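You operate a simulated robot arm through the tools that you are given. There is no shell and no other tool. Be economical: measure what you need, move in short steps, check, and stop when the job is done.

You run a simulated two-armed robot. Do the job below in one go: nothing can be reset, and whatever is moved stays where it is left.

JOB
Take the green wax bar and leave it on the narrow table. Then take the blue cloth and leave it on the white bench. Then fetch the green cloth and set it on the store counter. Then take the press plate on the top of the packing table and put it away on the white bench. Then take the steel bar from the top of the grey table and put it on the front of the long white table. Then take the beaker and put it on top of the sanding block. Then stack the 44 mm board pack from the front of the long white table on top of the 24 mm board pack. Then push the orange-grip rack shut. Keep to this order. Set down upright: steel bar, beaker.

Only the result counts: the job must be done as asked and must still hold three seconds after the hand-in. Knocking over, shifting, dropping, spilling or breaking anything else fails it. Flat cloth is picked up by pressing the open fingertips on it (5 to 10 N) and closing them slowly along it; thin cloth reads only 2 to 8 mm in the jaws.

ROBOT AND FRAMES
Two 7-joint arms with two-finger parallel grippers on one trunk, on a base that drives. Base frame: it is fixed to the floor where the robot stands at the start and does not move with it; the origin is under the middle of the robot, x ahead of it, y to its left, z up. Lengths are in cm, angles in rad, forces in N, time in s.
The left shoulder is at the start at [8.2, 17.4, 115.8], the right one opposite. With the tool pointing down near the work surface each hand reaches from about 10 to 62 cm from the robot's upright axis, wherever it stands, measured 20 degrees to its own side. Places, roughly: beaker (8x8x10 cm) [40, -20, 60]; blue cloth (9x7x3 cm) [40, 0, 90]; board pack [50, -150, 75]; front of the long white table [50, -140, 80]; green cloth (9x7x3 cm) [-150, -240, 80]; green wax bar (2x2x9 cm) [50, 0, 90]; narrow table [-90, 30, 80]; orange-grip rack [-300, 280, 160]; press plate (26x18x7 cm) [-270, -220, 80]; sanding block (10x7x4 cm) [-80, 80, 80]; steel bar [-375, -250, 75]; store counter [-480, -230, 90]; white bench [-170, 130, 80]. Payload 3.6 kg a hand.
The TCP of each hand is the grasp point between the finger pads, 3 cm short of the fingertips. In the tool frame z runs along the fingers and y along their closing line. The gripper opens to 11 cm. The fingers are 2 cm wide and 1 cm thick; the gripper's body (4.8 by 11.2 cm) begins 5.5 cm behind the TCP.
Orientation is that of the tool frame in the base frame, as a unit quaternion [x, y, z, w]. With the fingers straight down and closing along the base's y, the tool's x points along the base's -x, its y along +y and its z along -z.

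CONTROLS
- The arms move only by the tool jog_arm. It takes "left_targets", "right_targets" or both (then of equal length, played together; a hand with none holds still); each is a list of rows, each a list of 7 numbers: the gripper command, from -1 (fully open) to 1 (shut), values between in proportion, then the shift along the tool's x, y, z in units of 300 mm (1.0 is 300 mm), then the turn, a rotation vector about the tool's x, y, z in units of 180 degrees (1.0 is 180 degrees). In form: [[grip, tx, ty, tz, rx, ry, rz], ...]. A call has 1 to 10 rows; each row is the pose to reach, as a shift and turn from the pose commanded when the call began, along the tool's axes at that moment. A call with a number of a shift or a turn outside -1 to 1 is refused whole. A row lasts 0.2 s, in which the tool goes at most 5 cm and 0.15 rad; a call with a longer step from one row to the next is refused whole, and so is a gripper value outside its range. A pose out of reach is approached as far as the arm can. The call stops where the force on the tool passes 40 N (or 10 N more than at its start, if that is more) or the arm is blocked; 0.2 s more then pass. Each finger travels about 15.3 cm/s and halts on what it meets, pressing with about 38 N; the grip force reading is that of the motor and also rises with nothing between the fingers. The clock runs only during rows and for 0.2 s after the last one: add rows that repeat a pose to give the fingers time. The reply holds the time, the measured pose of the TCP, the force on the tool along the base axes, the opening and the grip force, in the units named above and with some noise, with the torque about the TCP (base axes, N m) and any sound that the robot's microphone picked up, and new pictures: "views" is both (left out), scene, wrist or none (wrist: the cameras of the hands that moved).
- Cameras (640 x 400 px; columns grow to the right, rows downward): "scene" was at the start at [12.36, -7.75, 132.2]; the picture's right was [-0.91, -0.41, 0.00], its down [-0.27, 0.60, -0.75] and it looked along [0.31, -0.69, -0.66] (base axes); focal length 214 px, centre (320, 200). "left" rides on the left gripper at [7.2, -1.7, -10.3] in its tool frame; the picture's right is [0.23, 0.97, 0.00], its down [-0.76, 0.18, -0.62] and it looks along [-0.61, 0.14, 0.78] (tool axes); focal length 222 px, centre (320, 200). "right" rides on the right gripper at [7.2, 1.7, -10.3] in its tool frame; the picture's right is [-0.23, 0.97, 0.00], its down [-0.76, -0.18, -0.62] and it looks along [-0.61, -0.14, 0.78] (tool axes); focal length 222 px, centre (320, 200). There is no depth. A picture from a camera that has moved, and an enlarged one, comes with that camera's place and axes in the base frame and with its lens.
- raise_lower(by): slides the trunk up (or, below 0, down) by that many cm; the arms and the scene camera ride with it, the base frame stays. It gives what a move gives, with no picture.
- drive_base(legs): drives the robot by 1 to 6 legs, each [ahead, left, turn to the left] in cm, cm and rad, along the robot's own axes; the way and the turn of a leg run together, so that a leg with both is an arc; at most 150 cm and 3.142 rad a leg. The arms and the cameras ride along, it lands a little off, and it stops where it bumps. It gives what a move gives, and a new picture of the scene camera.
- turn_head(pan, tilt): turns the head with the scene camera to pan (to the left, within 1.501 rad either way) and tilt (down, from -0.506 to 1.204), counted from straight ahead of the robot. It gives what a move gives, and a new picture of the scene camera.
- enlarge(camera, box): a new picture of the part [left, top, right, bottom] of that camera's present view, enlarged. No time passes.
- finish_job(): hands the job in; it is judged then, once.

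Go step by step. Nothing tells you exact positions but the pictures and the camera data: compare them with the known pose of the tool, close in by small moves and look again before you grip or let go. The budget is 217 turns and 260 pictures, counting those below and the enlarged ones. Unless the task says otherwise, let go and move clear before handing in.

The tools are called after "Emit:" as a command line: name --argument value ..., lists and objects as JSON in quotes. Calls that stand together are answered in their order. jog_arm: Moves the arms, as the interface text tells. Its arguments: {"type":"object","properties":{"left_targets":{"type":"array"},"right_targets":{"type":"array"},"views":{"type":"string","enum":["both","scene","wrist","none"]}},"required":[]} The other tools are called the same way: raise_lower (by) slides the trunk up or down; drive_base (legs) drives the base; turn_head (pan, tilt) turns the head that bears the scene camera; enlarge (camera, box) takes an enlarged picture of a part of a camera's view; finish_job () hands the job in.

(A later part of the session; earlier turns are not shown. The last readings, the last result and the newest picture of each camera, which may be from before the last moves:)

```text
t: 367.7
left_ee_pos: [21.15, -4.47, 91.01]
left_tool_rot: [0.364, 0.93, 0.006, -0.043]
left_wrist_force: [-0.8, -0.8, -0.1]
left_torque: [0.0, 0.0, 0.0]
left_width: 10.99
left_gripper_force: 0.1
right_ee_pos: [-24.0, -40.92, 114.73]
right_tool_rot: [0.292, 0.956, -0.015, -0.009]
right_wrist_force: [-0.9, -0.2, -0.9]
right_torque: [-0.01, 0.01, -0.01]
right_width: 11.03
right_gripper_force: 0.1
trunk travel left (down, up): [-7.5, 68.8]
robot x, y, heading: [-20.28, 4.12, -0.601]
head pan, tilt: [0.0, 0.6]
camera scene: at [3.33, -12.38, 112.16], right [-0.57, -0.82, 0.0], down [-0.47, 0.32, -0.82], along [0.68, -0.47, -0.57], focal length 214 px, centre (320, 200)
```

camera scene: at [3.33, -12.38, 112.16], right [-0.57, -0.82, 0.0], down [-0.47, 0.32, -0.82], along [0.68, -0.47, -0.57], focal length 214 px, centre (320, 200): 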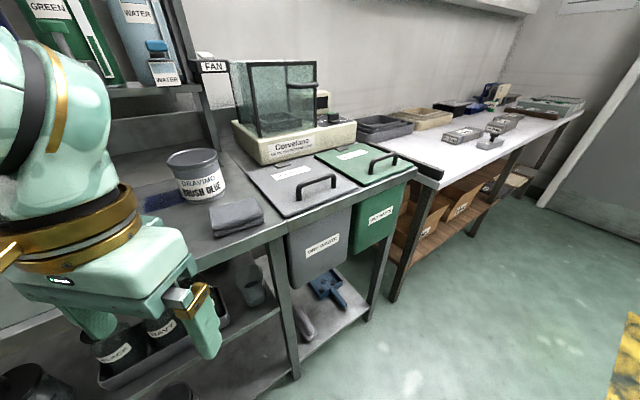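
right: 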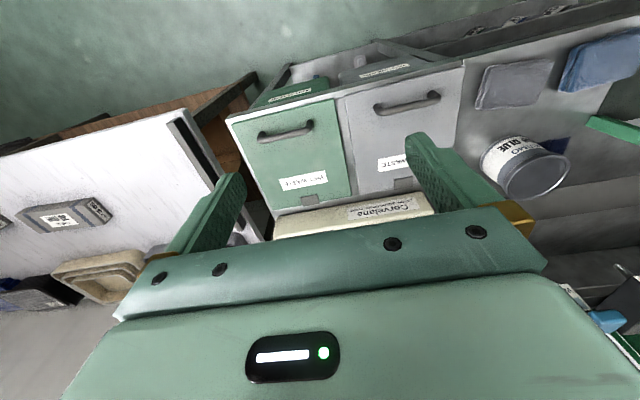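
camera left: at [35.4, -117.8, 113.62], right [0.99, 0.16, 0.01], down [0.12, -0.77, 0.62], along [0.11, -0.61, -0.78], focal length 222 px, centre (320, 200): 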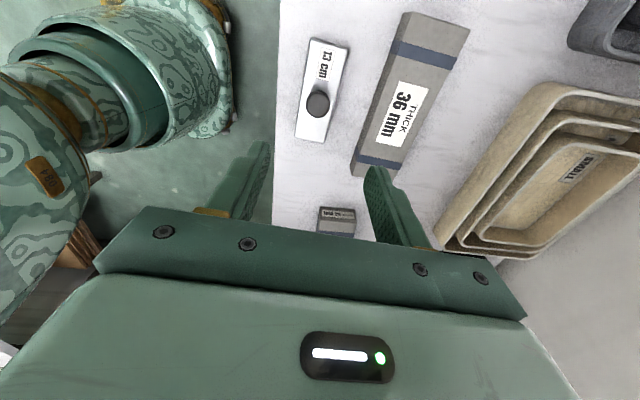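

I now compute the exact turn to pitch the fingers 30° below horizontal pointing at the beaker, and move to a pre-approach point in front of the shelf.

Emit:
jog_arm --left_targets '[[-0.75, -0.02, 0.01, 0.08, -0.0036, -0.0449, -0.005], [-0.75, -0.045, 0.022, 0.16, -0.0072, -0.0898, -0.01], [-0.75, -0.07, 0.034, 0.25, -0.0107, -0.1346, -0.015], [-0.75, -0.095, 0.046, 0.34, -0.0143, -0.1795, -0.02], [-0.75, -0.12, 0.058, 0.43, -0.0179, -0.2244, -0.025], [-0.75, -0.145, 0.07, 0.52, -0.0215, -0.2693, -0.03], [-0.75, -0.17, 0.083, 0.61, -0.025, -0.3141, -0.035], [-0.75, -0.191, 0.096, 0.684, -0.0286, -0.359, -0.04], [-0.75, -0.191, 0.096, 0.684, -0.0286, -0.359, -0.04]]'

```text
t: 369.6
left_ee_pos: [28.96, -14.68, 73.74]
left_tool_rot: [0.257, 0.771, -0.184, 0.553]
left_wrist_force: [3.7, 0.5, -3.4]
left_torque: [-0.2, -0.12, -0.23]
left_width: 9.64
left_gripper_force: 0.0
left hand out of reach, approached as far as the arm can: row 2, 3, 4, 5, 6, 7, 8, 9
right_ee_pos: [-27.2, -43.18, 114.08]
right_tool_rot: [0.306, 0.952, -0.007, -0.002]
right_wrist_force: [2.2, -0.2, -0.6]
right_torque: [-0.02, 0.18, -0.04]
right_width: 11.0
right_gripper_force: 0.0
trunk travel left (down, up): [-7.5, 68.8]
robot x, y, heading: [-20.1, 2.77, -0.625]
head pan, tilt: [0.0, 0.6]
stopped in row 9 (left hand): the arm was blocked; the commanded pose is now the measured one
camera scene: at [-0.85, -16.47, 112.69], right [-0.59, -0.81, -0.04], down [-0.42, 0.35, -0.84], along [0.69, -0.48, -0.55], focal length 214 px, centre (320, 200)
camera left: at [18.22, -8.62, 70.05], right [0.52, 0.82, -0.21], down [-0.17, 0.35, 0.92], along [0.83, -0.45, 0.32], focal length 222 px, centre (320, 200)
```

scene: 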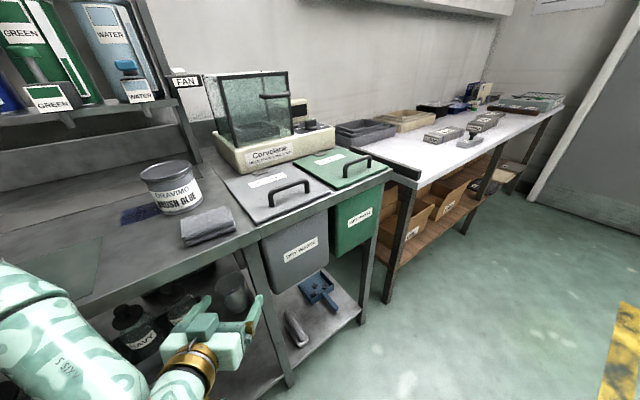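
left: 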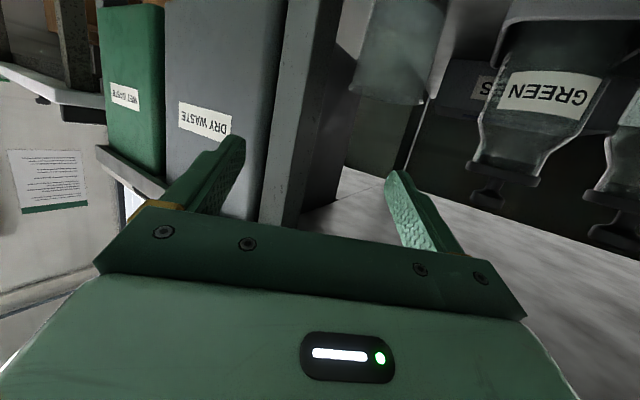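

The arm is blocked because the hand is too close to the body. Back the robot off 15 cm to give room.

Emit:
drive_base --legs '[[-15, 0, 0]]'

Emit:
turn_head --pan 0.5 --tilt 0.7

```text
t: 370.9
left_ee_pos: [18.81, -4.35, 72.7]
left_tool_rot: [0.247, 0.778, -0.183, 0.549]
left_wrist_force: [0.6, -0.2, 0.2]
left_torque: [0.03, 0.02, 0.03]
left_width: 9.63
left_gripper_force: 0.1
right_ee_pos: [-36.83, -33.05, 114.87]
right_tool_rot: [0.303, 0.953, -0.014, -0.01]
right_wrist_force: [-0.1, -0.7, -0.3]
right_torque: [-0.03, 0.03, 0.0]
right_width: 10.98
right_gripper_force: 0.2
trunk travel left (down, up): [-7.5, 68.8]
robot x, y, heading: [-31.98, 11.94, -0.623]
head pan, tilt: [0.0, 0.6]
camera scene: at [-8.78, -5.19, 112.13], right [-0.59, -0.81, 0.0], down [-0.46, 0.33, -0.82], along [0.67, -0.48, -0.57], focal length 214 px, centre (320, 200)
```

scene: 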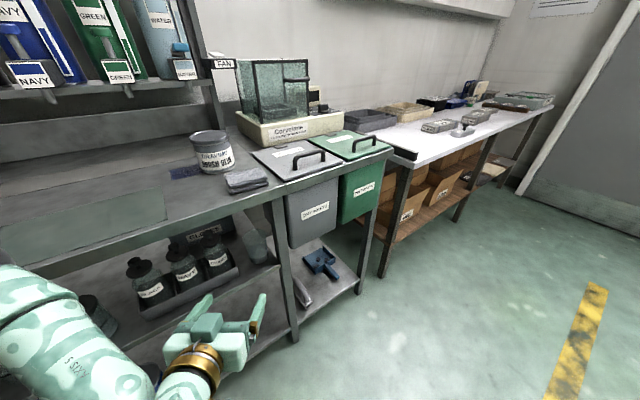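

```text
t: 371.9
left_ee_pos: [18.92, -4.32, 72.72]
left_tool_rot: [0.247, 0.777, -0.184, 0.548]
left_wrist_force: [0.1, 0.5, 0.5]
left_torque: [0.01, -0.01, -0.01]
left_width: 9.63
left_gripper_force: 0.0
right_ee_pos: [-36.72, -32.89, 114.75]
right_tool_rot: [0.303, 0.953, -0.015, -0.008]
right_wrist_force: [0.7, 0.4, 0.2]
right_torque: [0.03, -0.02, 0.0]
right_width: 11.0
right_gripper_force: 0.1
trunk travel left (down, up): [-7.5, 68.8]
robot x, y, heading: [-32.1, 12.06, -0.624]
head pan, tilt: [0.499, 0.7]
camera scene: at [-7.49, -1.03, 111.3], right [-0.13, -0.99, 0.0], down [-0.64, 0.08, -0.76], along [0.76, -0.1, -0.64], focal length 214 px, centre (320, 200)
```

scene: 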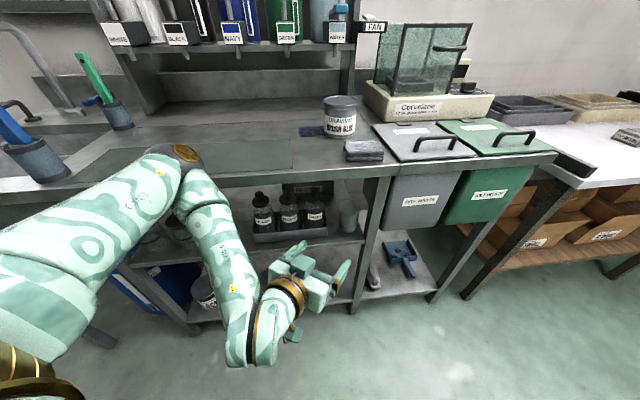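

Free now. The fingers point about 19° below horizontal toward the beaker, which suits. Check the wrist view.

Emit:
enlarge --camera "left" --box '[0, 0, 640, 400]'

```text
1.00 times, centred on (320, 200) of left (not enlarged: the box is as wide or as high as the picture)
camera zoom: at [7.92, 1.58, 69.19], right [0.51, 0.83, -0.23], down [-0.16, 0.35, 0.92], along [0.85, -0.43, 0.31], focal length 222 px, centre (320, 200)
```

zoom: 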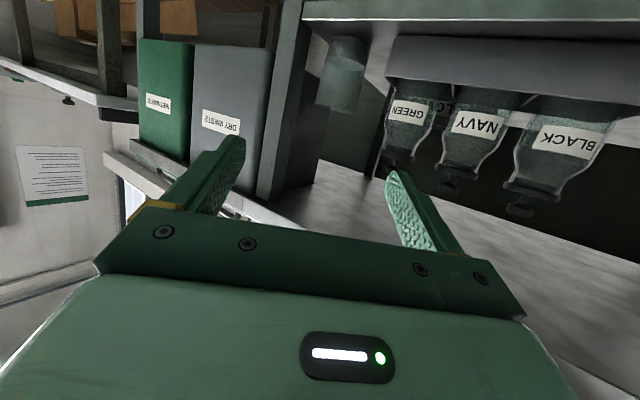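

The beaker is at [42, -16.8], z 56.5–66.3, shelf at 56.5. I'll move to a pre-point 18 cm before it along the pointing line at z 63 and recheck.

Emit:
jog_arm --left_targets '[[-0.6, 0.06, 0.035, 0.085, 0, 0, 0], [-0.6, 0.12, 0.07, 0.17, 0, 0, 0], [-0.6, 0.175, 0.1, 0.25, 0, 0, 0], [-0.6, 0.225, 0.131, 0.33, 0, 0, 0], [-0.6, 0.225, 0.131, 0.33, 0, 0, 0]]'

```text
t: 373.1
left_ee_pos: [26.95, -5.41, 62.99]
left_tool_rot: [0.247, 0.777, -0.184, 0.55]
left_wrist_force: [0.1, 0.0, -0.7]
left_torque: [0.02, 0.02, 0.0]
left_width: 8.8
left_gripper_force: 0.0
right_ee_pos: [-36.79, -33.06, 114.91]
right_tool_rot: [0.303, 0.953, -0.015, -0.008]
right_wrist_force: [0.3, -0.3, -0.1]
right_torque: [0.01, 0.01, -0.01]
right_width: 10.98
right_gripper_force: 0.0
trunk travel left (down, up): [-7.5, 68.8]
robot x, y, heading: [-32.44, 11.62, -0.625]
head pan, tilt: [0.499, 0.7]
camera scene: at [-7.49, -1.02, 111.3], right [-0.13, -0.99, 0.0], down [-0.64, 0.08, -0.76], along [0.76, -0.1, -0.64], focal length 214 px, centre (320, 200)
camera left: at [16.0, 0.41, 59.52], right [0.51, 0.83, -0.23], down [-0.16, 0.35, 0.92], along [0.85, -0.43, 0.31], focal length 222 px, centre (320, 200)
```

scene: 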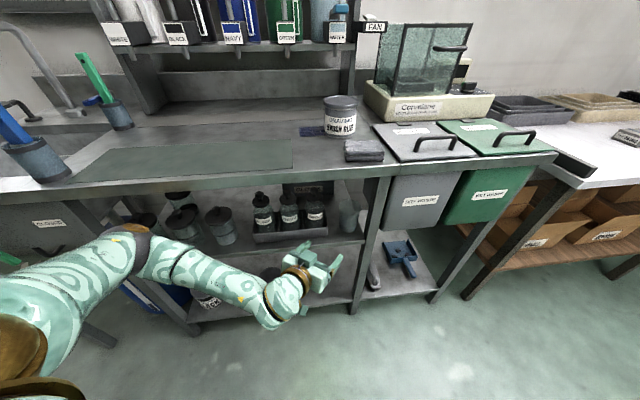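
left: 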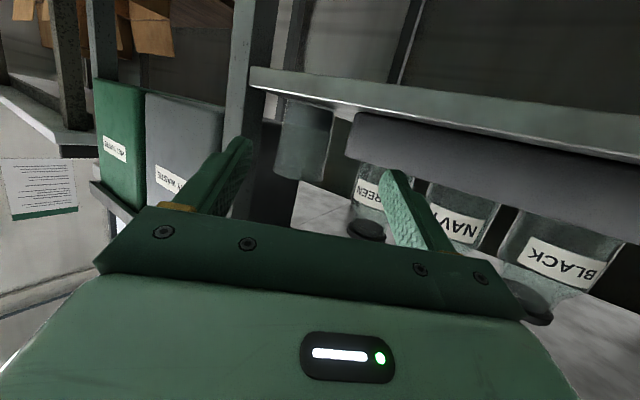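

Beaker re-measured at [42, -17]. Advance two thirds of the way and look again.

Emit:
jog_arm --left_targets '[[-0.6, -0.045, 0, 0.13, 0, 0, 0], [-0.6, -0.09, 0, 0.26, 0, 0, 0], [-0.6, -0.125, 0, 0.36, 0, 0, 0], [-0.6, -0.125, 0, 0.36, 0, 0, 0]]'

```text
t: 374.1
left_ee_pos: [36.38, -12.34, 62.8]
left_tool_rot: [0.247, 0.777, -0.184, 0.549]
left_wrist_force: [-1.5, 0.5, -0.1]
left_torque: [0.03, 0.03, 0.04]
left_width: 8.76
left_gripper_force: 0.1
right_ee_pos: [-36.88, -33.04, 114.83]
right_tool_rot: [0.304, 0.953, -0.015, -0.009]
right_wrist_force: [-0.2, 0.6, -0.4]
right_torque: [0.01, 0.01, 0.02]
right_width: 10.99
right_gripper_force: 0.0
trunk travel left (down, up): [-7.5, 68.8]
robot x, y, heading: [-32.16, 12.21, -0.623]
head pan, tilt: [0.499, 0.7]
camera scene: at [-7.49, -1.03, 111.29], right [-0.13, -0.99, 0.0], down [-0.64, 0.08, -0.76], along [0.76, -0.1, -0.64], focal length 214 px, centre (320, 200)
camera left: at [25.39, -6.48, 59.28], right [0.51, 0.83, -0.23], down [-0.16, 0.35, 0.92], along [0.85, -0.43, 0.31], focal length 222 px, centre (320, 200)
```

scene: 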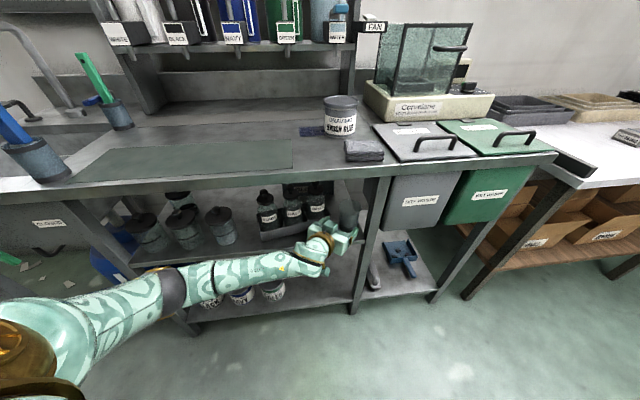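
left: 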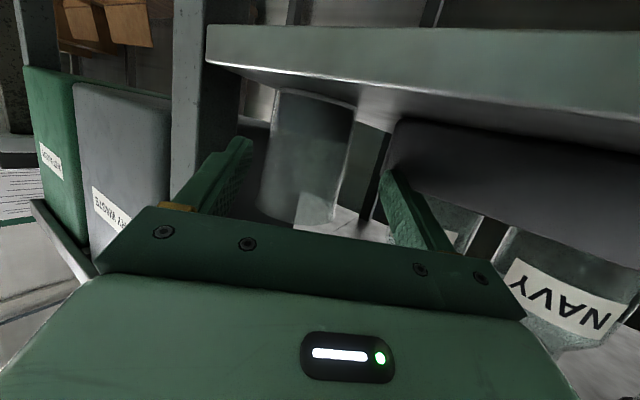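

Aligned. Advance the last 6 cm slowly.

Emit:
jog_arm --left_targets '[[-0.6, -0.013, 0, 0.037, 0, 0, 0], [-0.6, -0.026, 0, 0.074, 0, 0, 0], [-0.6, -0.039, 0, 0.111, 0, 0, 0], [-0.6, -0.052, 0, 0.148, 0, 0, 0], [-0.6, -0.065, 0, 0.185, 0, 0, 0], [-0.6, -0.065, 0, 0.185, 0, 0, 0]]'

```text
t: 375.5
left_ee_pos: [40.88, -15.53, 63.0]
left_tool_rot: [0.246, 0.778, -0.184, 0.549]
left_wrist_force: [0.3, 0.2, 0.1]
left_torque: [-0.03, 0.01, -0.01]
left_width: 8.81
left_gripper_force: 0.1
right_ee_pos: [-36.81, -32.94, 114.67]
right_tool_rot: [0.304, 0.953, -0.015, -0.008]
right_wrist_force: [0.2, -1.0, -0.4]
right_torque: [-0.02, 0.01, 0.0]
right_width: 11.0
right_gripper_force: 0.2
trunk travel left (down, up): [-7.5, 68.8]
robot x, y, heading: [-32.07, 11.82, -0.624]
head pan, tilt: [0.499, 0.7]
camera scene: at [-7.48, -1.03, 111.3], right [-0.13, -0.99, 0.0], down [-0.64, 0.08, -0.76], along [0.76, -0.1, -0.64], focal length 214 px, centre (320, 200)
camera left: at [29.95, -9.71, 59.54], right [0.51, 0.83, -0.23], down [-0.16, 0.35, 0.92], along [0.85, -0.43, 0.31], focal length 222 px, centre (320, 200)
```

scene: 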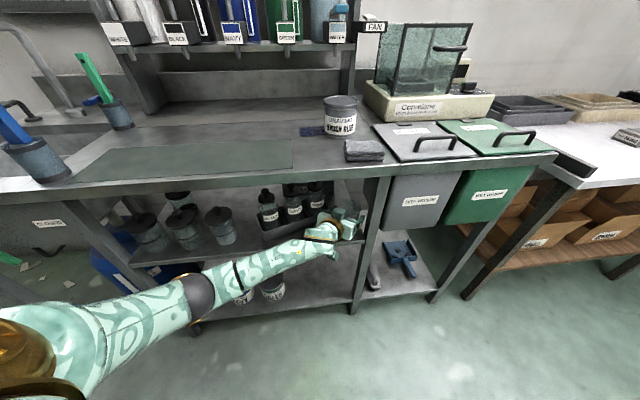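
left: 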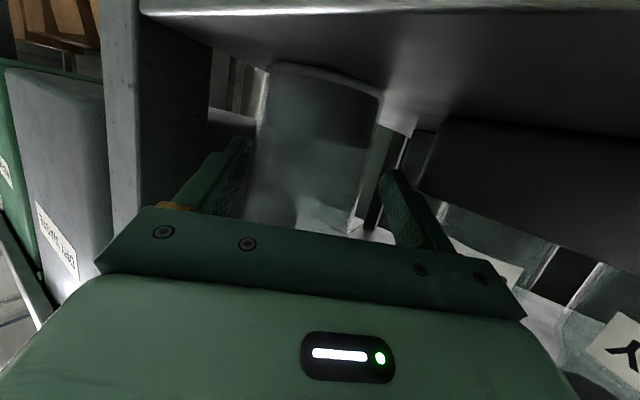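

Beaker is between the fingers with no contact. Close slowly.

Emit:
jog_arm --left_targets '[[-0.52, 0, 0, 0, 0, 0, 0], [-0.46, 0, 0, 0, 0, 0, 0], [-0.42, 0, 0, 0, 0, 0, 0], [-0.38, 0, 0, 0, 0, 0, 0], [-0.34, 0, 0, 0, 0, 0, 0], [-0.28, 0, 0, 0, 0, 0, 0], [-0.2, 0, 0, 0, 0, 0, 0], [-0.2, 0, 0, 0, 0, 0, 0]]' --views "wrist"

```text
t: 377.3
left_ee_pos: [40.94, -15.52, 63.03]
left_tool_rot: [0.247, 0.777, -0.184, 0.55]
left_wrist_force: [0.6, 0.3, -0.6]
left_torque: [0.01, -0.03, 0.04]
left_width: 6.73
left_gripper_force: 37.6
right_ee_pos: [-36.86, -32.99, 114.86]
right_tool_rot: [0.303, 0.953, -0.016, -0.008]
right_wrist_force: [0.1, 0.5, -0.2]
right_torque: [0.03, -0.02, -0.01]
right_width: 11.0
right_gripper_force: 0.0
trunk travel left (down, up): [-7.5, 68.8]
robot x, y, heading: [-32.53, 11.76, -0.627]
head pan, tilt: [0.499, 0.7]
camera left: at [29.94, -9.69, 59.52], right [0.51, 0.83, -0.23], down [-0.16, 0.35, 0.92], along [0.85, -0.43, 0.31], focal length 222 px, centre (320, 200)
```

left: 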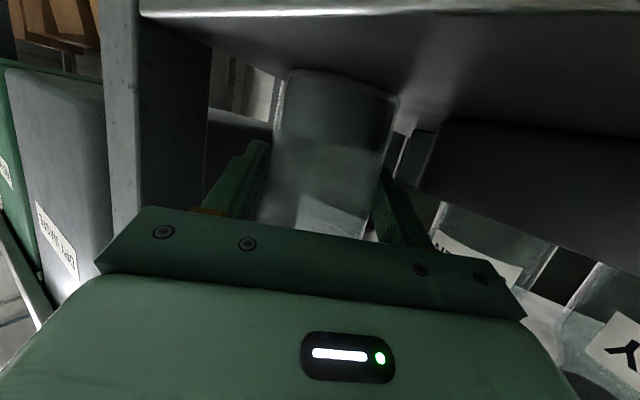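

Gripped at 6.7 cm. Lift 1.5 cm and check.

Emit:
jog_arm --left_targets '[[-0.1, -0.016, 0, -0.005, 0, 0, 0], [-0.1, -0.032, 0, -0.011, 0, 0, 0], [-0.1, -0.047, 0, -0.016, 0, 0, 0], [-0.1, -0.047, 0, -0.016, 0, 0, 0]]' --views "wrist"

```text
t: 378.3
left_ee_pos: [41.06, -15.51, 64.49]
left_tool_rot: [0.246, 0.777, -0.183, 0.549]
left_wrist_force: [0.1, -0.4, -1.5]
left_torque: [-0.01, -0.02, -0.02]
left_width: 6.73
left_gripper_force: 38.0
right_ee_pos: [-36.91, -33.04, 114.86]
right_tool_rot: [0.303, 0.953, -0.014, -0.009]
right_wrist_force: [0.0, 0.5, -0.7]
right_torque: [-0.01, 0.0, -0.01]
right_width: 11.0
right_gripper_force: 0.1
trunk travel left (down, up): [-7.5, 68.8]
robot x, y, heading: [-31.85, 12.01, -0.625]
head pan, tilt: [0.499, 0.7]
camera left: at [29.97, -9.65, 60.97], right [0.51, 0.83, -0.23], down [-0.16, 0.35, 0.92], along [0.85, -0.43, 0.31], focal length 222 px, centre (320, 200)
```

left: 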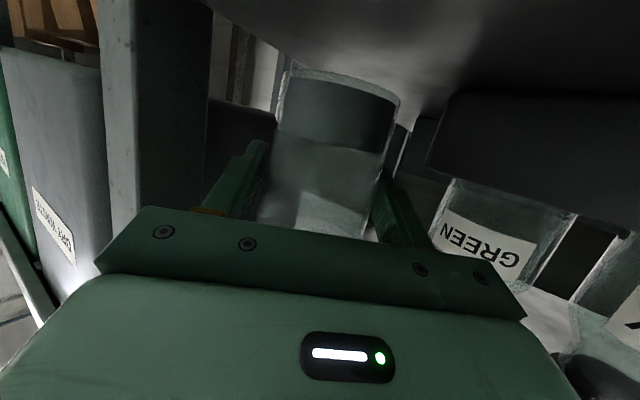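

Beaker is free of the shelf. Rise a little more and withdraw slowly.

Emit:
jog_arm --left_targets '[[-0.1, -0.04, 0, -0.013, 0, 0, 0], [-0.1, -0.078, 0, -0.027, 0, 0, 0], [-0.1, -0.051, -0.015, -0.104, 0, 0, 0], [-0.1, -0.024, -0.03, -0.181, 0, 0, 0], [-0.1, 0.003, -0.045, -0.258, 0, 0, 0], [-0.1, 0.03, -0.06, -0.335, 0, 0, 0], [-0.1, 0.057, -0.074, -0.412, 0, 0, 0], [-0.1, 0.084, -0.089, -0.489, 0, 0, 0], [-0.1, 0.111, -0.104, -0.566, 0, 0, 0], [-0.1, 0.139, -0.119, -0.643, 0, 0, 0]]'

```text
t: 380.5
left_ee_pos: [22.99, -6.95, 67.11]
left_tool_rot: [0.246, 0.777, -0.183, 0.549]
left_wrist_force: [-1.0, 0.5, -0.9]
left_torque: [0.02, 0.01, 0.01]
left_width: 6.74
left_gripper_force: 37.5
right_ee_pos: [-36.78, -33.03, 114.78]
right_tool_rot: [0.303, 0.953, -0.015, -0.008]
right_wrist_force: [-0.4, -0.6, -0.7]
right_torque: [0.0, 0.01, -0.01]
right_width: 11.0
right_gripper_force: 0.0
trunk travel left (down, up): [-7.5, 68.8]
robot x, y, heading: [-32.25, 11.76, -0.624]
head pan, tilt: [0.499, 0.7]
camera scene: at [-7.51, -1.02, 111.3], right [-0.13, -0.99, 0.0], down [-0.64, 0.08, -0.76], along [0.76, -0.1, -0.64], focal length 214 px, centre (320, 200)
camera left: at [11.96, -1.16, 63.52], right [0.51, 0.83, -0.23], down [-0.16, 0.35, 0.92], along [0.85, -0.43, 0.31], focal length 222 px, centre (320, 200)
```

scene: 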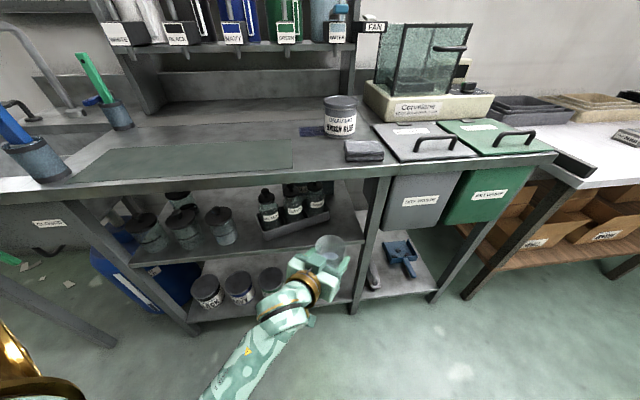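
left: 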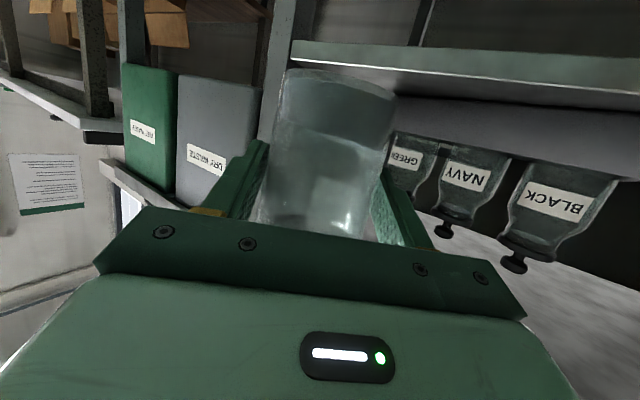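

The bottle tray looks turned compared with before; let me look closely.

Emit:
enlarge --camera "scene" --box '[220, 170, 400, 290]'

```text
3.33 times, centred on (310, 230) of scene
camera zoom: at [-7.51, -1.02, 111.3], right [-0.13, -0.99, 0.0], down [-0.64, 0.08, -0.76], along [0.76, -0.1, -0.64], focal length 715 px, centre (353, 100)
```

zoom: 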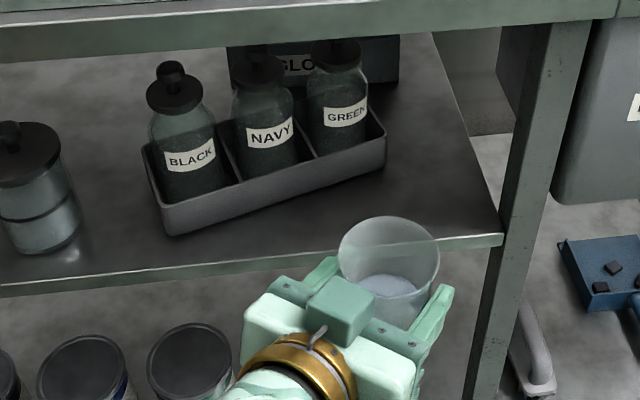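

The tray got nudged; I'll set it straight again after placing the beaker. Raise the trunk and turn north with the beaker held level.

Emit:
raise_lower --by 30

Emit:
drive_base --legs '[[0, 0, 1.2], [0, 0, 1.0], [55, -32, 0]]'

Emit:
turn_head --pan 0.9 --tilt 0.6

```text
t: 383.5
left_ee_pos: [23.49, -6.24, 96.7]
left_tool_rot: [0.255, 0.775, -0.172, 0.552]
left_wrist_force: [-0.6, 0.5, -0.9]
left_torque: [-0.01, 0.02, -0.03]
left_width: 6.72
left_gripper_force: 38.2
right_ee_pos: [-36.68, -32.86, 144.82]
right_tool_rot: [0.303, 0.953, -0.015, -0.009]
right_wrist_force: [-0.8, -0.1, 0.3]
right_torque: [-0.02, -0.01, 0.01]
right_width: 11.0
right_gripper_force: 0.1
trunk travel left (down, up): [-37.5, 38.8]
robot x, y, heading: [-32.33, 11.43, -0.624]
head pan, tilt: [0.499, 0.7]
```

```text
t: 392.6
left_ee_pos: [-21.42, 123.4, 96.82]
left_tool_rot: [0.582, -0.571, -0.419, -0.4]
left_wrist_force: [0.6, 0.0, -0.7]
left_torque: [-0.04, 0.01, -0.03]
left_width: 6.7
left_gripper_force: 38.4
right_ee_pos: [36.5, 91.75, 144.82]
right_tool_rot: [0.72, -0.693, 0.014, -0.01]
right_wrist_force: [0.0, 0.3, 1.0]
right_torque: [0.01, 0.01, -0.02]
right_width: 10.97
right_gripper_force: 0.1
trunk travel left (down, up): [-37.5, 38.8]
robot x, y, heading: [-1.82, 68.15, 1.601]
head pan, tilt: [0.499, 0.7]
camera scene: at [-6.45, 80.66, 142.54], right [0.86, 0.5, 0.0], down [0.32, -0.56, -0.76], along [-0.39, 0.66, -0.64], focal length 214 px, centre (320, 200)
```

scene: 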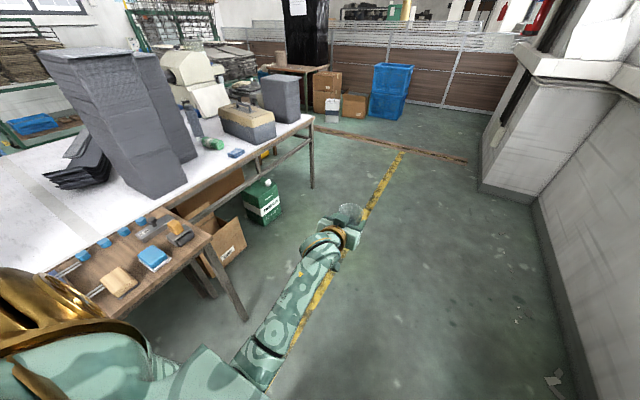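

```text
t: 393.5
left_ee_pos: [-21.73, 123.33, 96.85]
left_tool_rot: [0.581, -0.571, -0.421, -0.399]
left_wrist_force: [0.5, 0.0, -1.0]
left_torque: [-0.02, -0.01, -0.02]
left_width: 6.71
left_gripper_force: 38.1
right_ee_pos: [36.4, 91.7, 144.86]
right_tool_rot: [0.721, -0.693, 0.015, -0.009]
right_wrist_force: [0.1, 0.1, -0.3]
right_torque: [0.0, 0.04, -0.02]
right_width: 11.03
right_gripper_force: 0.0
trunk travel left (down, up): [-37.5, 38.8]
robot x, y, heading: [-1.83, 68.08, 1.604]
head pan, tilt: [0.901, 0.6]
camera scene: at [-9.28, 78.56, 143.41], right [0.6, 0.8, 0.0], down [0.45, -0.34, -0.82], along [-0.66, 0.49, -0.57], focal length 214 px, centre (320, 200)
```

scene: 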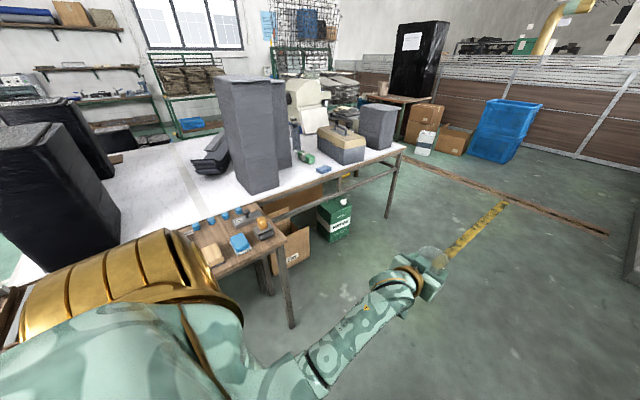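

Emit:
enlarge --camera "scene" --box '[160, 190, 320, 290]'

```text
4.00 times, centred on (240, 240) of scene
camera zoom: at [-9.28, 78.56, 143.41], right [0.6, 0.8, 0.0], down [0.45, -0.34, -0.82], along [-0.66, 0.49, -0.57], focal length 858 px, centre (640, 40)
```

zoom: 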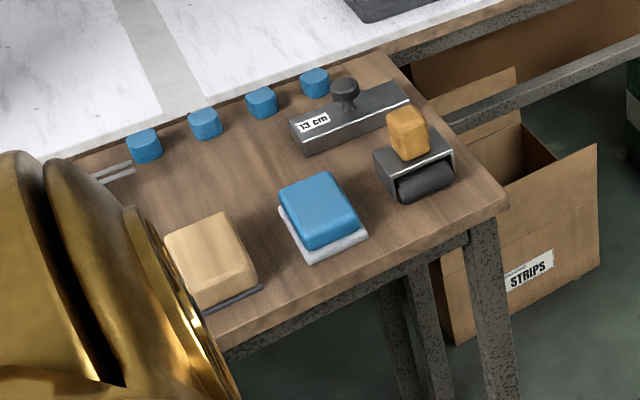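

The tan block with the dark base is the sanding block, top centre about [-77.8, 79]. Turn west with the beaker to face it.

Emit:
drive_base --legs '[[28, 0, 0], [0, 0, 1.537]]'

Emit:
turn_head --pan 0.25 --tilt 0.75

```text
t: 399.2
left_ee_pos: [-58.57, 78.21, 96.88]
left_tool_rot: [0.814, -0.005, -0.58, 0.007]
left_wrist_force: [0.7, 0.2, -1.3]
left_torque: [0.0, -0.01, 0.03]
left_width: 6.69
left_gripper_force: 37.8
right_ee_pos: [-25.27, 135.31, 144.82]
right_tool_rot: [1.0, 0.003, 0.003, -0.016]
right_wrist_force: [-0.1, -0.1, -0.1]
right_torque: [0.0, -0.03, 0.0]
right_width: 11.02
right_gripper_force: 0.1
trunk travel left (down, up): [-37.5, 38.8]
robot x, y, heading: [-3.02, 96.09, 3.138]
head pan, tilt: [0.901, 0.6]
camera scene: at [-13.59, 89.13, 143.41], right [-0.78, 0.62, 0.0], down [0.35, 0.44, -0.82], along [-0.51, -0.64, -0.57], focal length 214 px, centre (320, 200)
```

scene: 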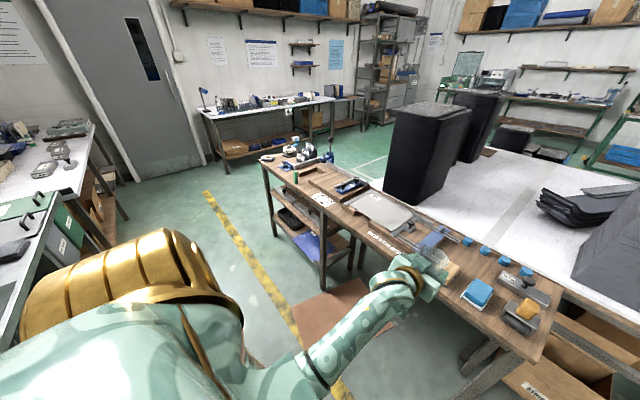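

```text
t: 400.2
left_ee_pos: [-58.65, 78.26, 96.76]
left_tool_rot: [0.814, -0.005, -0.58, 0.007]
left_wrist_force: [-0.3, 0.7, -0.3]
left_torque: [0.01, 0.01, 0.02]
left_width: 6.68
left_gripper_force: 37.9
right_ee_pos: [-25.16, 135.26, 144.85]
right_tool_rot: [1.0, 0.003, 0.004, -0.017]
right_wrist_force: [0.2, 0.0, -0.3]
right_torque: [0.02, 0.03, 0.0]
right_width: 11.02
right_gripper_force: 0.0
trunk travel left (down, up): [-37.5, 38.8]
robot x, y, heading: [-2.76, 95.93, 3.134]
head pan, tilt: [0.25, 0.75]
camera scene: at [-16.11, 94.02, 142.12], right [-0.24, 0.97, 0.0], down [0.66, 0.17, -0.73], along [-0.71, -0.18, -0.68], focal length 214 px, centre (320, 200)
```

scene: 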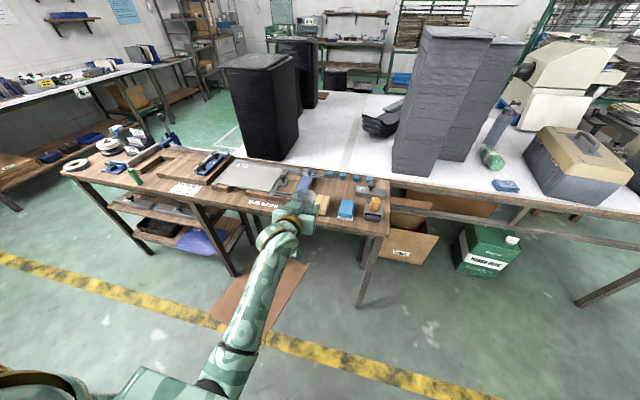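

Emit:
enlarge --camera "scene" --box '[250, 155, 410, 255]'

```text
4.00 times, centred on (330, 205) of scene
camera zoom: at [-16.11, 94.02, 142.12], right [-0.24, 0.97, 0.0], down [0.66, 0.17, -0.73], along [-0.71, -0.18, -0.68], focal length 858 px, centre (280, 180)
```

zoom: 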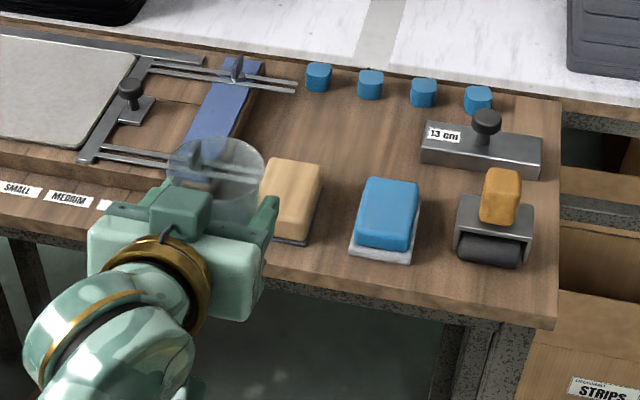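

Block top spans x -82 to -72, y 76 to 82. Drive 14 cm forward, then fine-tune with the arm.

Emit:
drive_base --legs '[[14, 0, 0.004]]'

Emit:
enlarge --camera "scene" --box '[230, 170, 390, 270]'

```text
t: 401.6
left_ee_pos: [-72.6, 77.83, 96.8]
left_tool_rot: [0.815, -0.004, -0.579, 0.008]
left_wrist_force: [-1.2, 0.0, -1.5]
left_torque: [0.04, -0.02, 0.0]
left_width: 6.66
left_gripper_force: 38.1
right_ee_pos: [-39.33, 135.19, 144.8]
right_tool_rot: [1.0, 0.005, 0.004, -0.017]
right_wrist_force: [-1.3, -1.5, -1.2]
right_torque: [0.0, -0.04, -0.01]
right_width: 11.0
right_gripper_force: 0.0
trunk travel left (down, up): [-37.5, 38.8]
robot x, y, heading: [-16.71, 96.05, -3.142]
head pan, tilt: [0.25, 0.75]
camera scene: at [-30.1, 93.98, 142.11], right [-0.25, 0.97, 0.0], down [0.66, 0.17, -0.73], along [-0.71, -0.18, -0.68], focal length 214 px, centre (320, 200)
```

scene: 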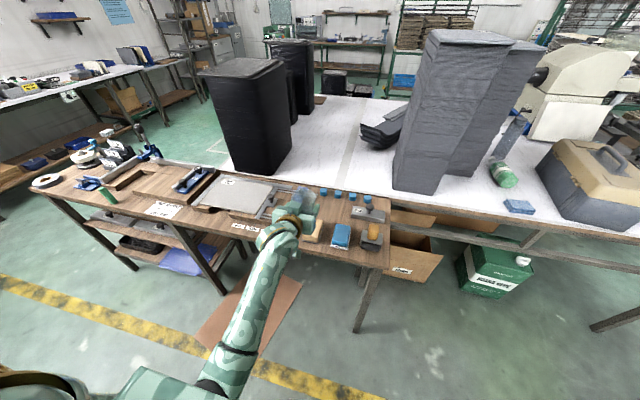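

```text
4.00 times, centred on (310, 220) of scene
camera zoom: at [-30.1, 93.98, 142.11], right [-0.25, 0.97, 0.0], down [0.66, 0.17, -0.73], along [-0.71, -0.18, -0.68], focal length 858 px, centre (360, 120)
```

zoom: 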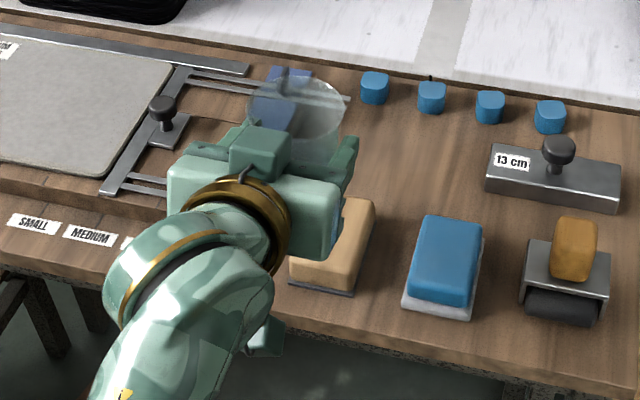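

Shift to centre the beaker over the block and lower 7 cm, then check.

Emit:
jog_arm --left_targets '[[-0.1, -0.037, -0.034, 0.107, 0, 0, 0], [-0.1, 0.04, -0.034, 0.134, 0, 0, 0], [-0.1, 0.11, -0.034, 0.16, 0, 0, 0], [-0.1, 0.183, -0.034, 0.184, 0, 0, 0], [-0.1, 0.183, -0.034, 0.184, 0, 0, 0]]' --views "wrist"

Emit:
enlarge --camera "scene" --box '[250, 170, 370, 245]'

```text
t: 402.8
left_ee_pos: [-76.07, 78.4, 89.88]
left_tool_rot: [0.813, -0.006, -0.583, 0.013]
left_wrist_force: [-0.1, -0.3, -1.1]
left_torque: [-0.01, -0.02, 0.01]
left_width: 6.68
left_gripper_force: 38.6
right_ee_pos: [-39.25, 135.16, 144.92]
right_tool_rot: [1.0, 0.005, 0.003, -0.016]
right_wrist_force: [-0.1, 0.1, -1.0]
right_torque: [0.01, -0.01, 0.02]
right_width: 10.99
right_gripper_force: 0.1
trunk travel left (down, up): [-37.5, 38.8]
robot x, y, heading: [-16.52, 96.16, -3.14]
head pan, tilt: [0.25, 0.75]
camera left: at [-64.0, 80.13, 86.35], right [0.08, -0.98, -0.19], down [0.34, -0.15, 0.93], along [-0.94, -0.14, 0.33], focal length 222 px, centre (320, 200)
```

left: 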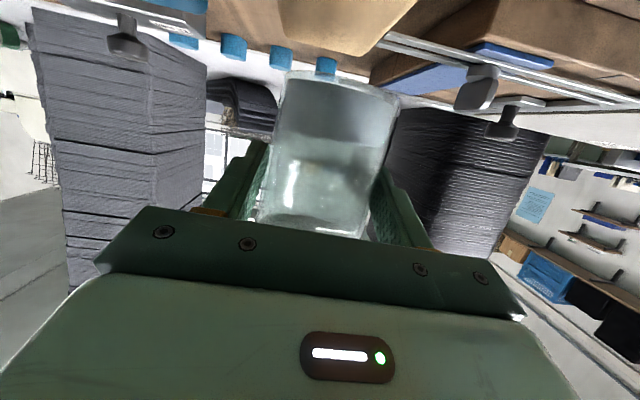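

```text
5.33 times, centred on (310, 208) of scene
camera zoom: at [-29.93, 93.99, 142.13], right [-0.25, 0.97, 0.0], down [0.66, 0.17, -0.73], along [-0.71, -0.18, -0.68], focal length 1144 px, centre (373, 160)
```

zoom: 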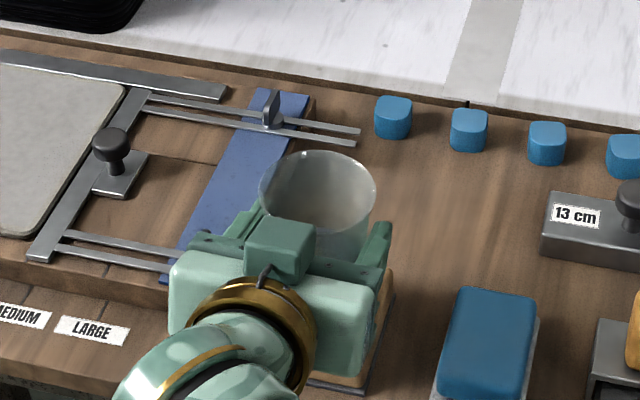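

Beaker is centred over the block. Correct the small roll and lower to contact in 2 mm steps.

Emit:
jog_arm --left_targets '[[-0.1, 0.016, 0, 0.0055, 0, 0, -0.0145], [-0.1, 0.031, 0, 0.011, 0, 0, -0.0145], [-0.1, 0.038, 0, 0.0132, 0, 0, -0.0145], [-0.1, 0.044, 0, 0.0154, 0, 0, -0.0145], [-0.1, 0.05, 0, 0.0176, 0, 0, -0.0145], [-0.1, 0.057, 0, 0.0198, 0, 0, -0.0145], [-0.1, 0.063, 0, 0.022, 0, 0, -0.0145]]' --views "wrist"

```text
t: 404.4
left_ee_pos: [-75.79, 77.15, 87.52]
left_tool_rot: [0.815, 0.006, -0.579, 0.01]
left_wrist_force: [1.3, -0.7, -1.1]
left_torque: [-0.01, -0.02, 0.01]
left_width: 6.68
left_gripper_force: 37.6
right_ee_pos: [-39.15, 135.14, 144.83]
right_tool_rot: [1.0, 0.005, 0.003, -0.017]
right_wrist_force: [0.3, 0.5, 0.2]
right_torque: [0.02, 0.0, 0.01]
right_width: 11.04
right_gripper_force: 0.1
trunk travel left (down, up): [-37.5, 38.8]
robot x, y, heading: [-16.65, 96.12, -3.143]
head pan, tilt: [0.25, 0.75]
camera left: at [-63.86, 79.33, 83.99], right [0.1, -0.97, -0.21], down [0.34, -0.16, 0.93], along [-0.93, -0.16, 0.32], focal length 222 px, centre (320, 200)
```

left: 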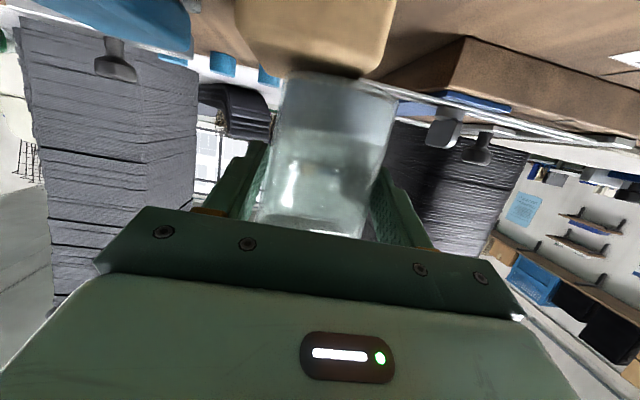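

The hand drifted 1.3 cm toward -y; shift back before touchdown.

Emit:
jog_arm --left_targets '[[-0.1, 0, -0.025, 0, 0, 0, 0], [-0.1, 0.0, -0.053, 0.01, 0, 0, 0], [-0.1, 0.0, -0.053, 0.01, 0, 0, 0]]' --views "wrist"

Emit:
enlarge --camera "scene" --box '[250, 170, 370, 245]'

```text
t: 405.4
left_ee_pos: [-76.42, 76.33, 87.39]
left_tool_rot: [0.813, -0.003, -0.581, 0.033]
left_wrist_force: [0.4, -0.3, -0.8]
left_torque: [0.01, -0.03, 0.01]
left_width: 6.64
left_gripper_force: 38.2
right_ee_pos: [-39.2, 135.19, 144.84]
right_tool_rot: [1.0, 0.005, 0.003, -0.018]
right_wrist_force: [-0.2, -1.1, -0.2]
right_torque: [0.0, -0.03, 0.0]
right_width: 11.0
right_gripper_force: 0.0
trunk travel left (down, up): [-37.5, 38.8]
robot x, y, heading: [-16.42, 95.99, -3.138]
head pan, tilt: [0.25, 0.75]
stopped in row 3 (left hand): the arm was blocked; the commanded pose is now the measured one
camera left: at [-64.39, 78.33, 83.6], right [0.11, -0.98, -0.16], down [0.35, -0.11, 0.93], along [-0.93, -0.15, 0.33], focal length 222 px, centre (320, 200)
```

left: 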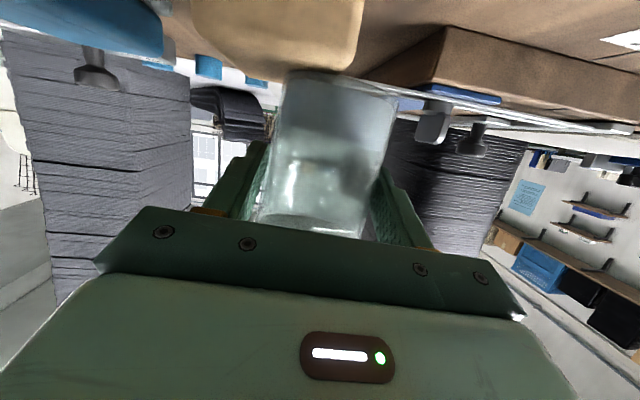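

```text
5.33 times, centred on (310, 208) of scene
camera zoom: at [-29.96, 93.97, 142.12], right [-0.25, 0.97, 0.0], down [0.66, 0.17, -0.73], along [-0.71, -0.18, -0.68], focal length 1144 px, centre (373, 160)
```

zoom: 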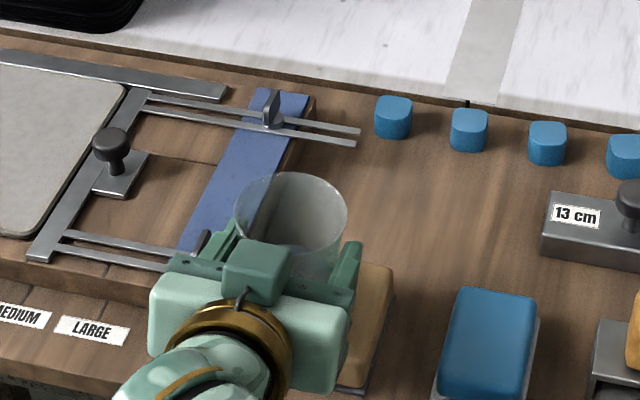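

Something limits the arm here. Raise 2 cm and use the base to shift sideways instead.

Emit:
jog_arm --left_targets '[[-0.1, -0.03, 0, -0.011, 0, 0, 0], [-0.1, -0.063, 0, -0.022, 0, 0, 0], [-0.1, -0.063, 0, -0.022, 0, 0, 0]]' --views "scene"

```text
t: 406.1
left_ee_pos: [-76.49, 76.25, 89.37]
left_tool_rot: [0.813, -0.004, -0.581, 0.037]
left_wrist_force: [-0.6, -0.3, -0.8]
left_torque: [0.0, -0.06, -0.05]
left_width: 6.69
left_gripper_force: 37.9
right_ee_pos: [-39.16, 135.06, 144.82]
right_tool_rot: [1.0, 0.006, 0.003, -0.016]
right_wrist_force: [-0.1, 0.2, -0.1]
right_torque: [-0.03, -0.01, 0.01]
right_width: 10.99
right_gripper_force: 0.1
trunk travel left (down, up): [-37.5, 38.8]
robot x, y, heading: [-16.52, 96.14, -3.141]
head pan, tilt: [0.25, 0.75]
camera scene: at [-29.96, 93.98, 142.12], right [-0.25, 0.97, 0.0], down [0.66, 0.17, -0.73], along [-0.71, -0.18, -0.68], focal length 214 px, centre (320, 200)
```

scene: 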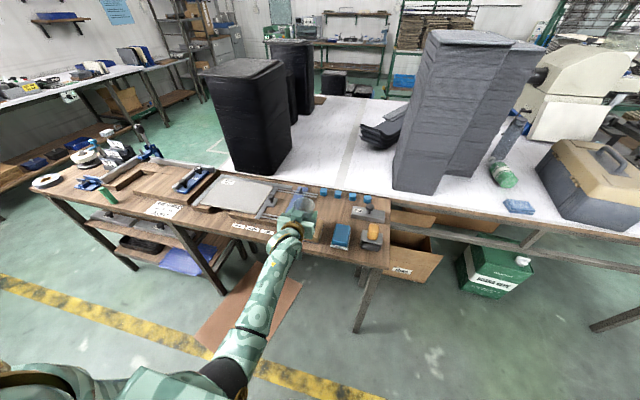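

The arm is too low relative to the shoulder. Raise the hand 10 cm, then lower the trunk 12 cm.

Emit:
jog_arm --left_targets '[[-0.1, -0.08, 0, -0.028, 0, 0, 0], [-0.1, -0.16, 0, -0.055, 0, 0, 0], [-0.1, -0.24, 0, -0.083, 0, 0, 0], [-0.1, -0.315, 0, -0.11, 0, 0, 0], [-0.1, -0.315, 0, -0.11, 0, 0, 0]]' --views "none"

Emit:
raise_lower --by -8

```text
t: 407.4
left_ee_pos: [-76.31, 75.01, 98.91]
left_tool_rot: [0.813, -0.015, -0.578, 0.058]
left_wrist_force: [0.2, 0.0, -1.3]
left_torque: [0.0, -0.01, -0.01]
left_width: 6.67
left_gripper_force: 37.4
right_ee_pos: [-39.2, 135.14, 144.91]
right_tool_rot: [1.0, 0.004, 0.003, -0.017]
right_wrist_force: [-0.2, 0.4, 0.7]
right_torque: [0.0, -0.02, 0.0]
right_width: 11.02
right_gripper_force: 0.0
trunk travel left (down, up): [-37.5, 38.8]
robot x, y, heading: [-16.58, 96.3, -3.136]
head pan, tilt: [0.25, 0.75]
```

```text
t: 408.5
left_ee_pos: [-76.62, 74.4, 91.49]
left_tool_rot: [0.809, -0.021, -0.584, 0.067]
left_wrist_force: [0.4, -0.9, -1.4]
left_torque: [0.01, -0.04, 0.01]
left_width: 6.66
left_gripper_force: 38.1
right_ee_pos: [-39.1, 134.93, 136.83]
right_tool_rot: [1.0, 0.005, 0.004, -0.018]
right_wrist_force: [-0.5, 0.1, 0.5]
right_torque: [0.0, 0.02, -0.01]
right_width: 11.02
right_gripper_force: 0.0
trunk travel left (down, up): [-29.5, 46.8]
robot x, y, heading: [-16.48, 95.92, -3.14]
head pan, tilt: [0.25, 0.75]
```

The hand's orientation drifted at a wrist limit. Correct roll and yaw now, then shift with the base.

Emit:
jog_arm --left_targets '[[-0.1, -0.02, 0, -0.007, 0.008, -0.0011, -0.014], [-0.1, -0.035, 0, -0.012, 0.016, -0.0023, -0.028], [-0.1, -0.035, 0, -0.012, 0.024, -0.0034, -0.042], [-0.1, -0.035, 0, -0.012, 0.024, -0.0034, -0.042]]' --views "none"

Emit:
drive_base --legs '[[0, -3.5, 0]]'

```text
t: 409.5
left_ee_pos: [-76.39, 75.23, 91.96]
left_tool_rot: [0.811, 0.013, -0.584, -0.01]
left_wrist_force: [0.2, -0.1, -1.3]
left_torque: [0.01, 0.02, 0.0]
left_width: 6.65
left_gripper_force: 37.8
right_ee_pos: [-39.21, 135.17, 136.84]
right_tool_rot: [1.0, 0.005, 0.003, -0.017]
right_wrist_force: [0.0, 0.1, -0.2]
right_torque: [0.0, -0.03, 0.0]
right_width: 11.02
right_gripper_force: 0.0
trunk travel left (down, up): [-29.5, 46.8]
robot x, y, heading: [-16.3, 95.73, -3.141]
head pan, tilt: [0.25, 0.75]
```

```text
t: 410.4
left_ee_pos: [-76.53, 78.89, 92.31]
left_tool_rot: [0.81, 0.013, -0.586, -0.01]
left_wrist_force: [-0.2, -0.4, -1.2]
left_torque: [-0.01, 0.02, 0.05]
left_width: 6.67
left_gripper_force: 38.2
right_ee_pos: [-39.25, 138.96, 136.75]
right_tool_rot: [1.0, 0.006, 0.004, -0.016]
right_wrist_force: [0.2, 0.2, 0.2]
right_torque: [-0.06, -0.02, 0.01]
right_width: 11.02
right_gripper_force: 0.0
trunk travel left (down, up): [-29.5, 46.8]
robot x, y, heading: [-16.59, 99.83, -3.139]
head pan, tilt: [0.25, 0.75]
camera scene: at [-32.9, 97.73, 134.0], right [-0.25, 0.97, 0.0], down [0.66, 0.17, -0.73], along [-0.71, -0.18, -0.68], focal length 214 px, centre (320, 200)
```

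scene: 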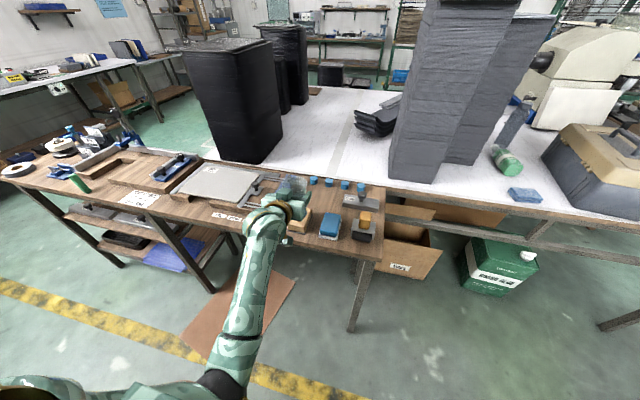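

Orientation is good again. Lower with the trunk by 3.5 cm, then check the beaker over the block.

Emit:
raise_lower --by -3.3

Emit:
enlarge --camera "left" --box '[200, 0, 520, 200]'

Emit:
enlarge --camera "scene" --box '[230, 165, 350, 240]'

```text
t: 411.1
left_ee_pos: [-76.35, 78.57, 88.98]
left_tool_rot: [0.809, 0.015, -0.587, -0.009]
left_wrist_force: [0.5, -0.1, -1.0]
left_torque: [-0.02, -0.01, -0.02]
left_width: 6.65
left_gripper_force: 38.4
right_ee_pos: [-39.12, 138.65, 133.59]
right_tool_rot: [1.0, 0.006, 0.003, -0.017]
right_wrist_force: [0.7, 0.2, -0.2]
right_torque: [-0.01, 0.02, -0.01]
right_width: 11.01
right_gripper_force: 0.1
trunk travel left (down, up): [-26.2, 50.1]
robot x, y, heading: [-16.83, 99.73, -3.141]
head pan, tilt: [0.25, 0.75]
```

```text
2.00 times, centred on (360, 100) of left
camera zoom: at [-64.38, 80.82, 85.27], right [0.08, -0.97, -0.25], down [0.36, -0.2, 0.91], along [-0.93, -0.16, 0.33], focal length 444 px, centre (240, 400)
```

zoom: 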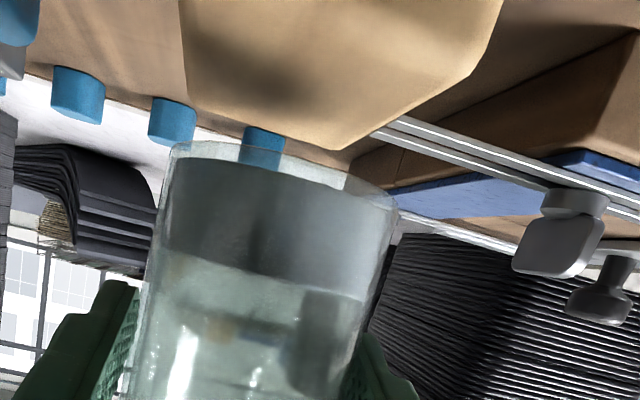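

```text
5.33 times, centred on (290, 202) of scene
camera zoom: at [-34.27, 97.46, 130.63], right [-0.25, 0.97, 0.0], down [0.66, 0.17, -0.73], along [-0.71, -0.18, -0.68], focal length 1144 px, centre (480, 187)
```

zoom: 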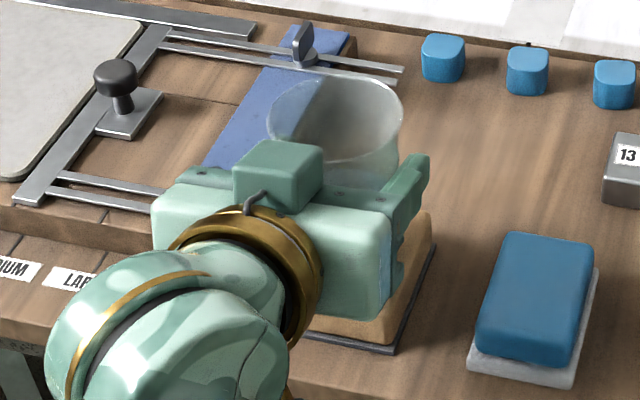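

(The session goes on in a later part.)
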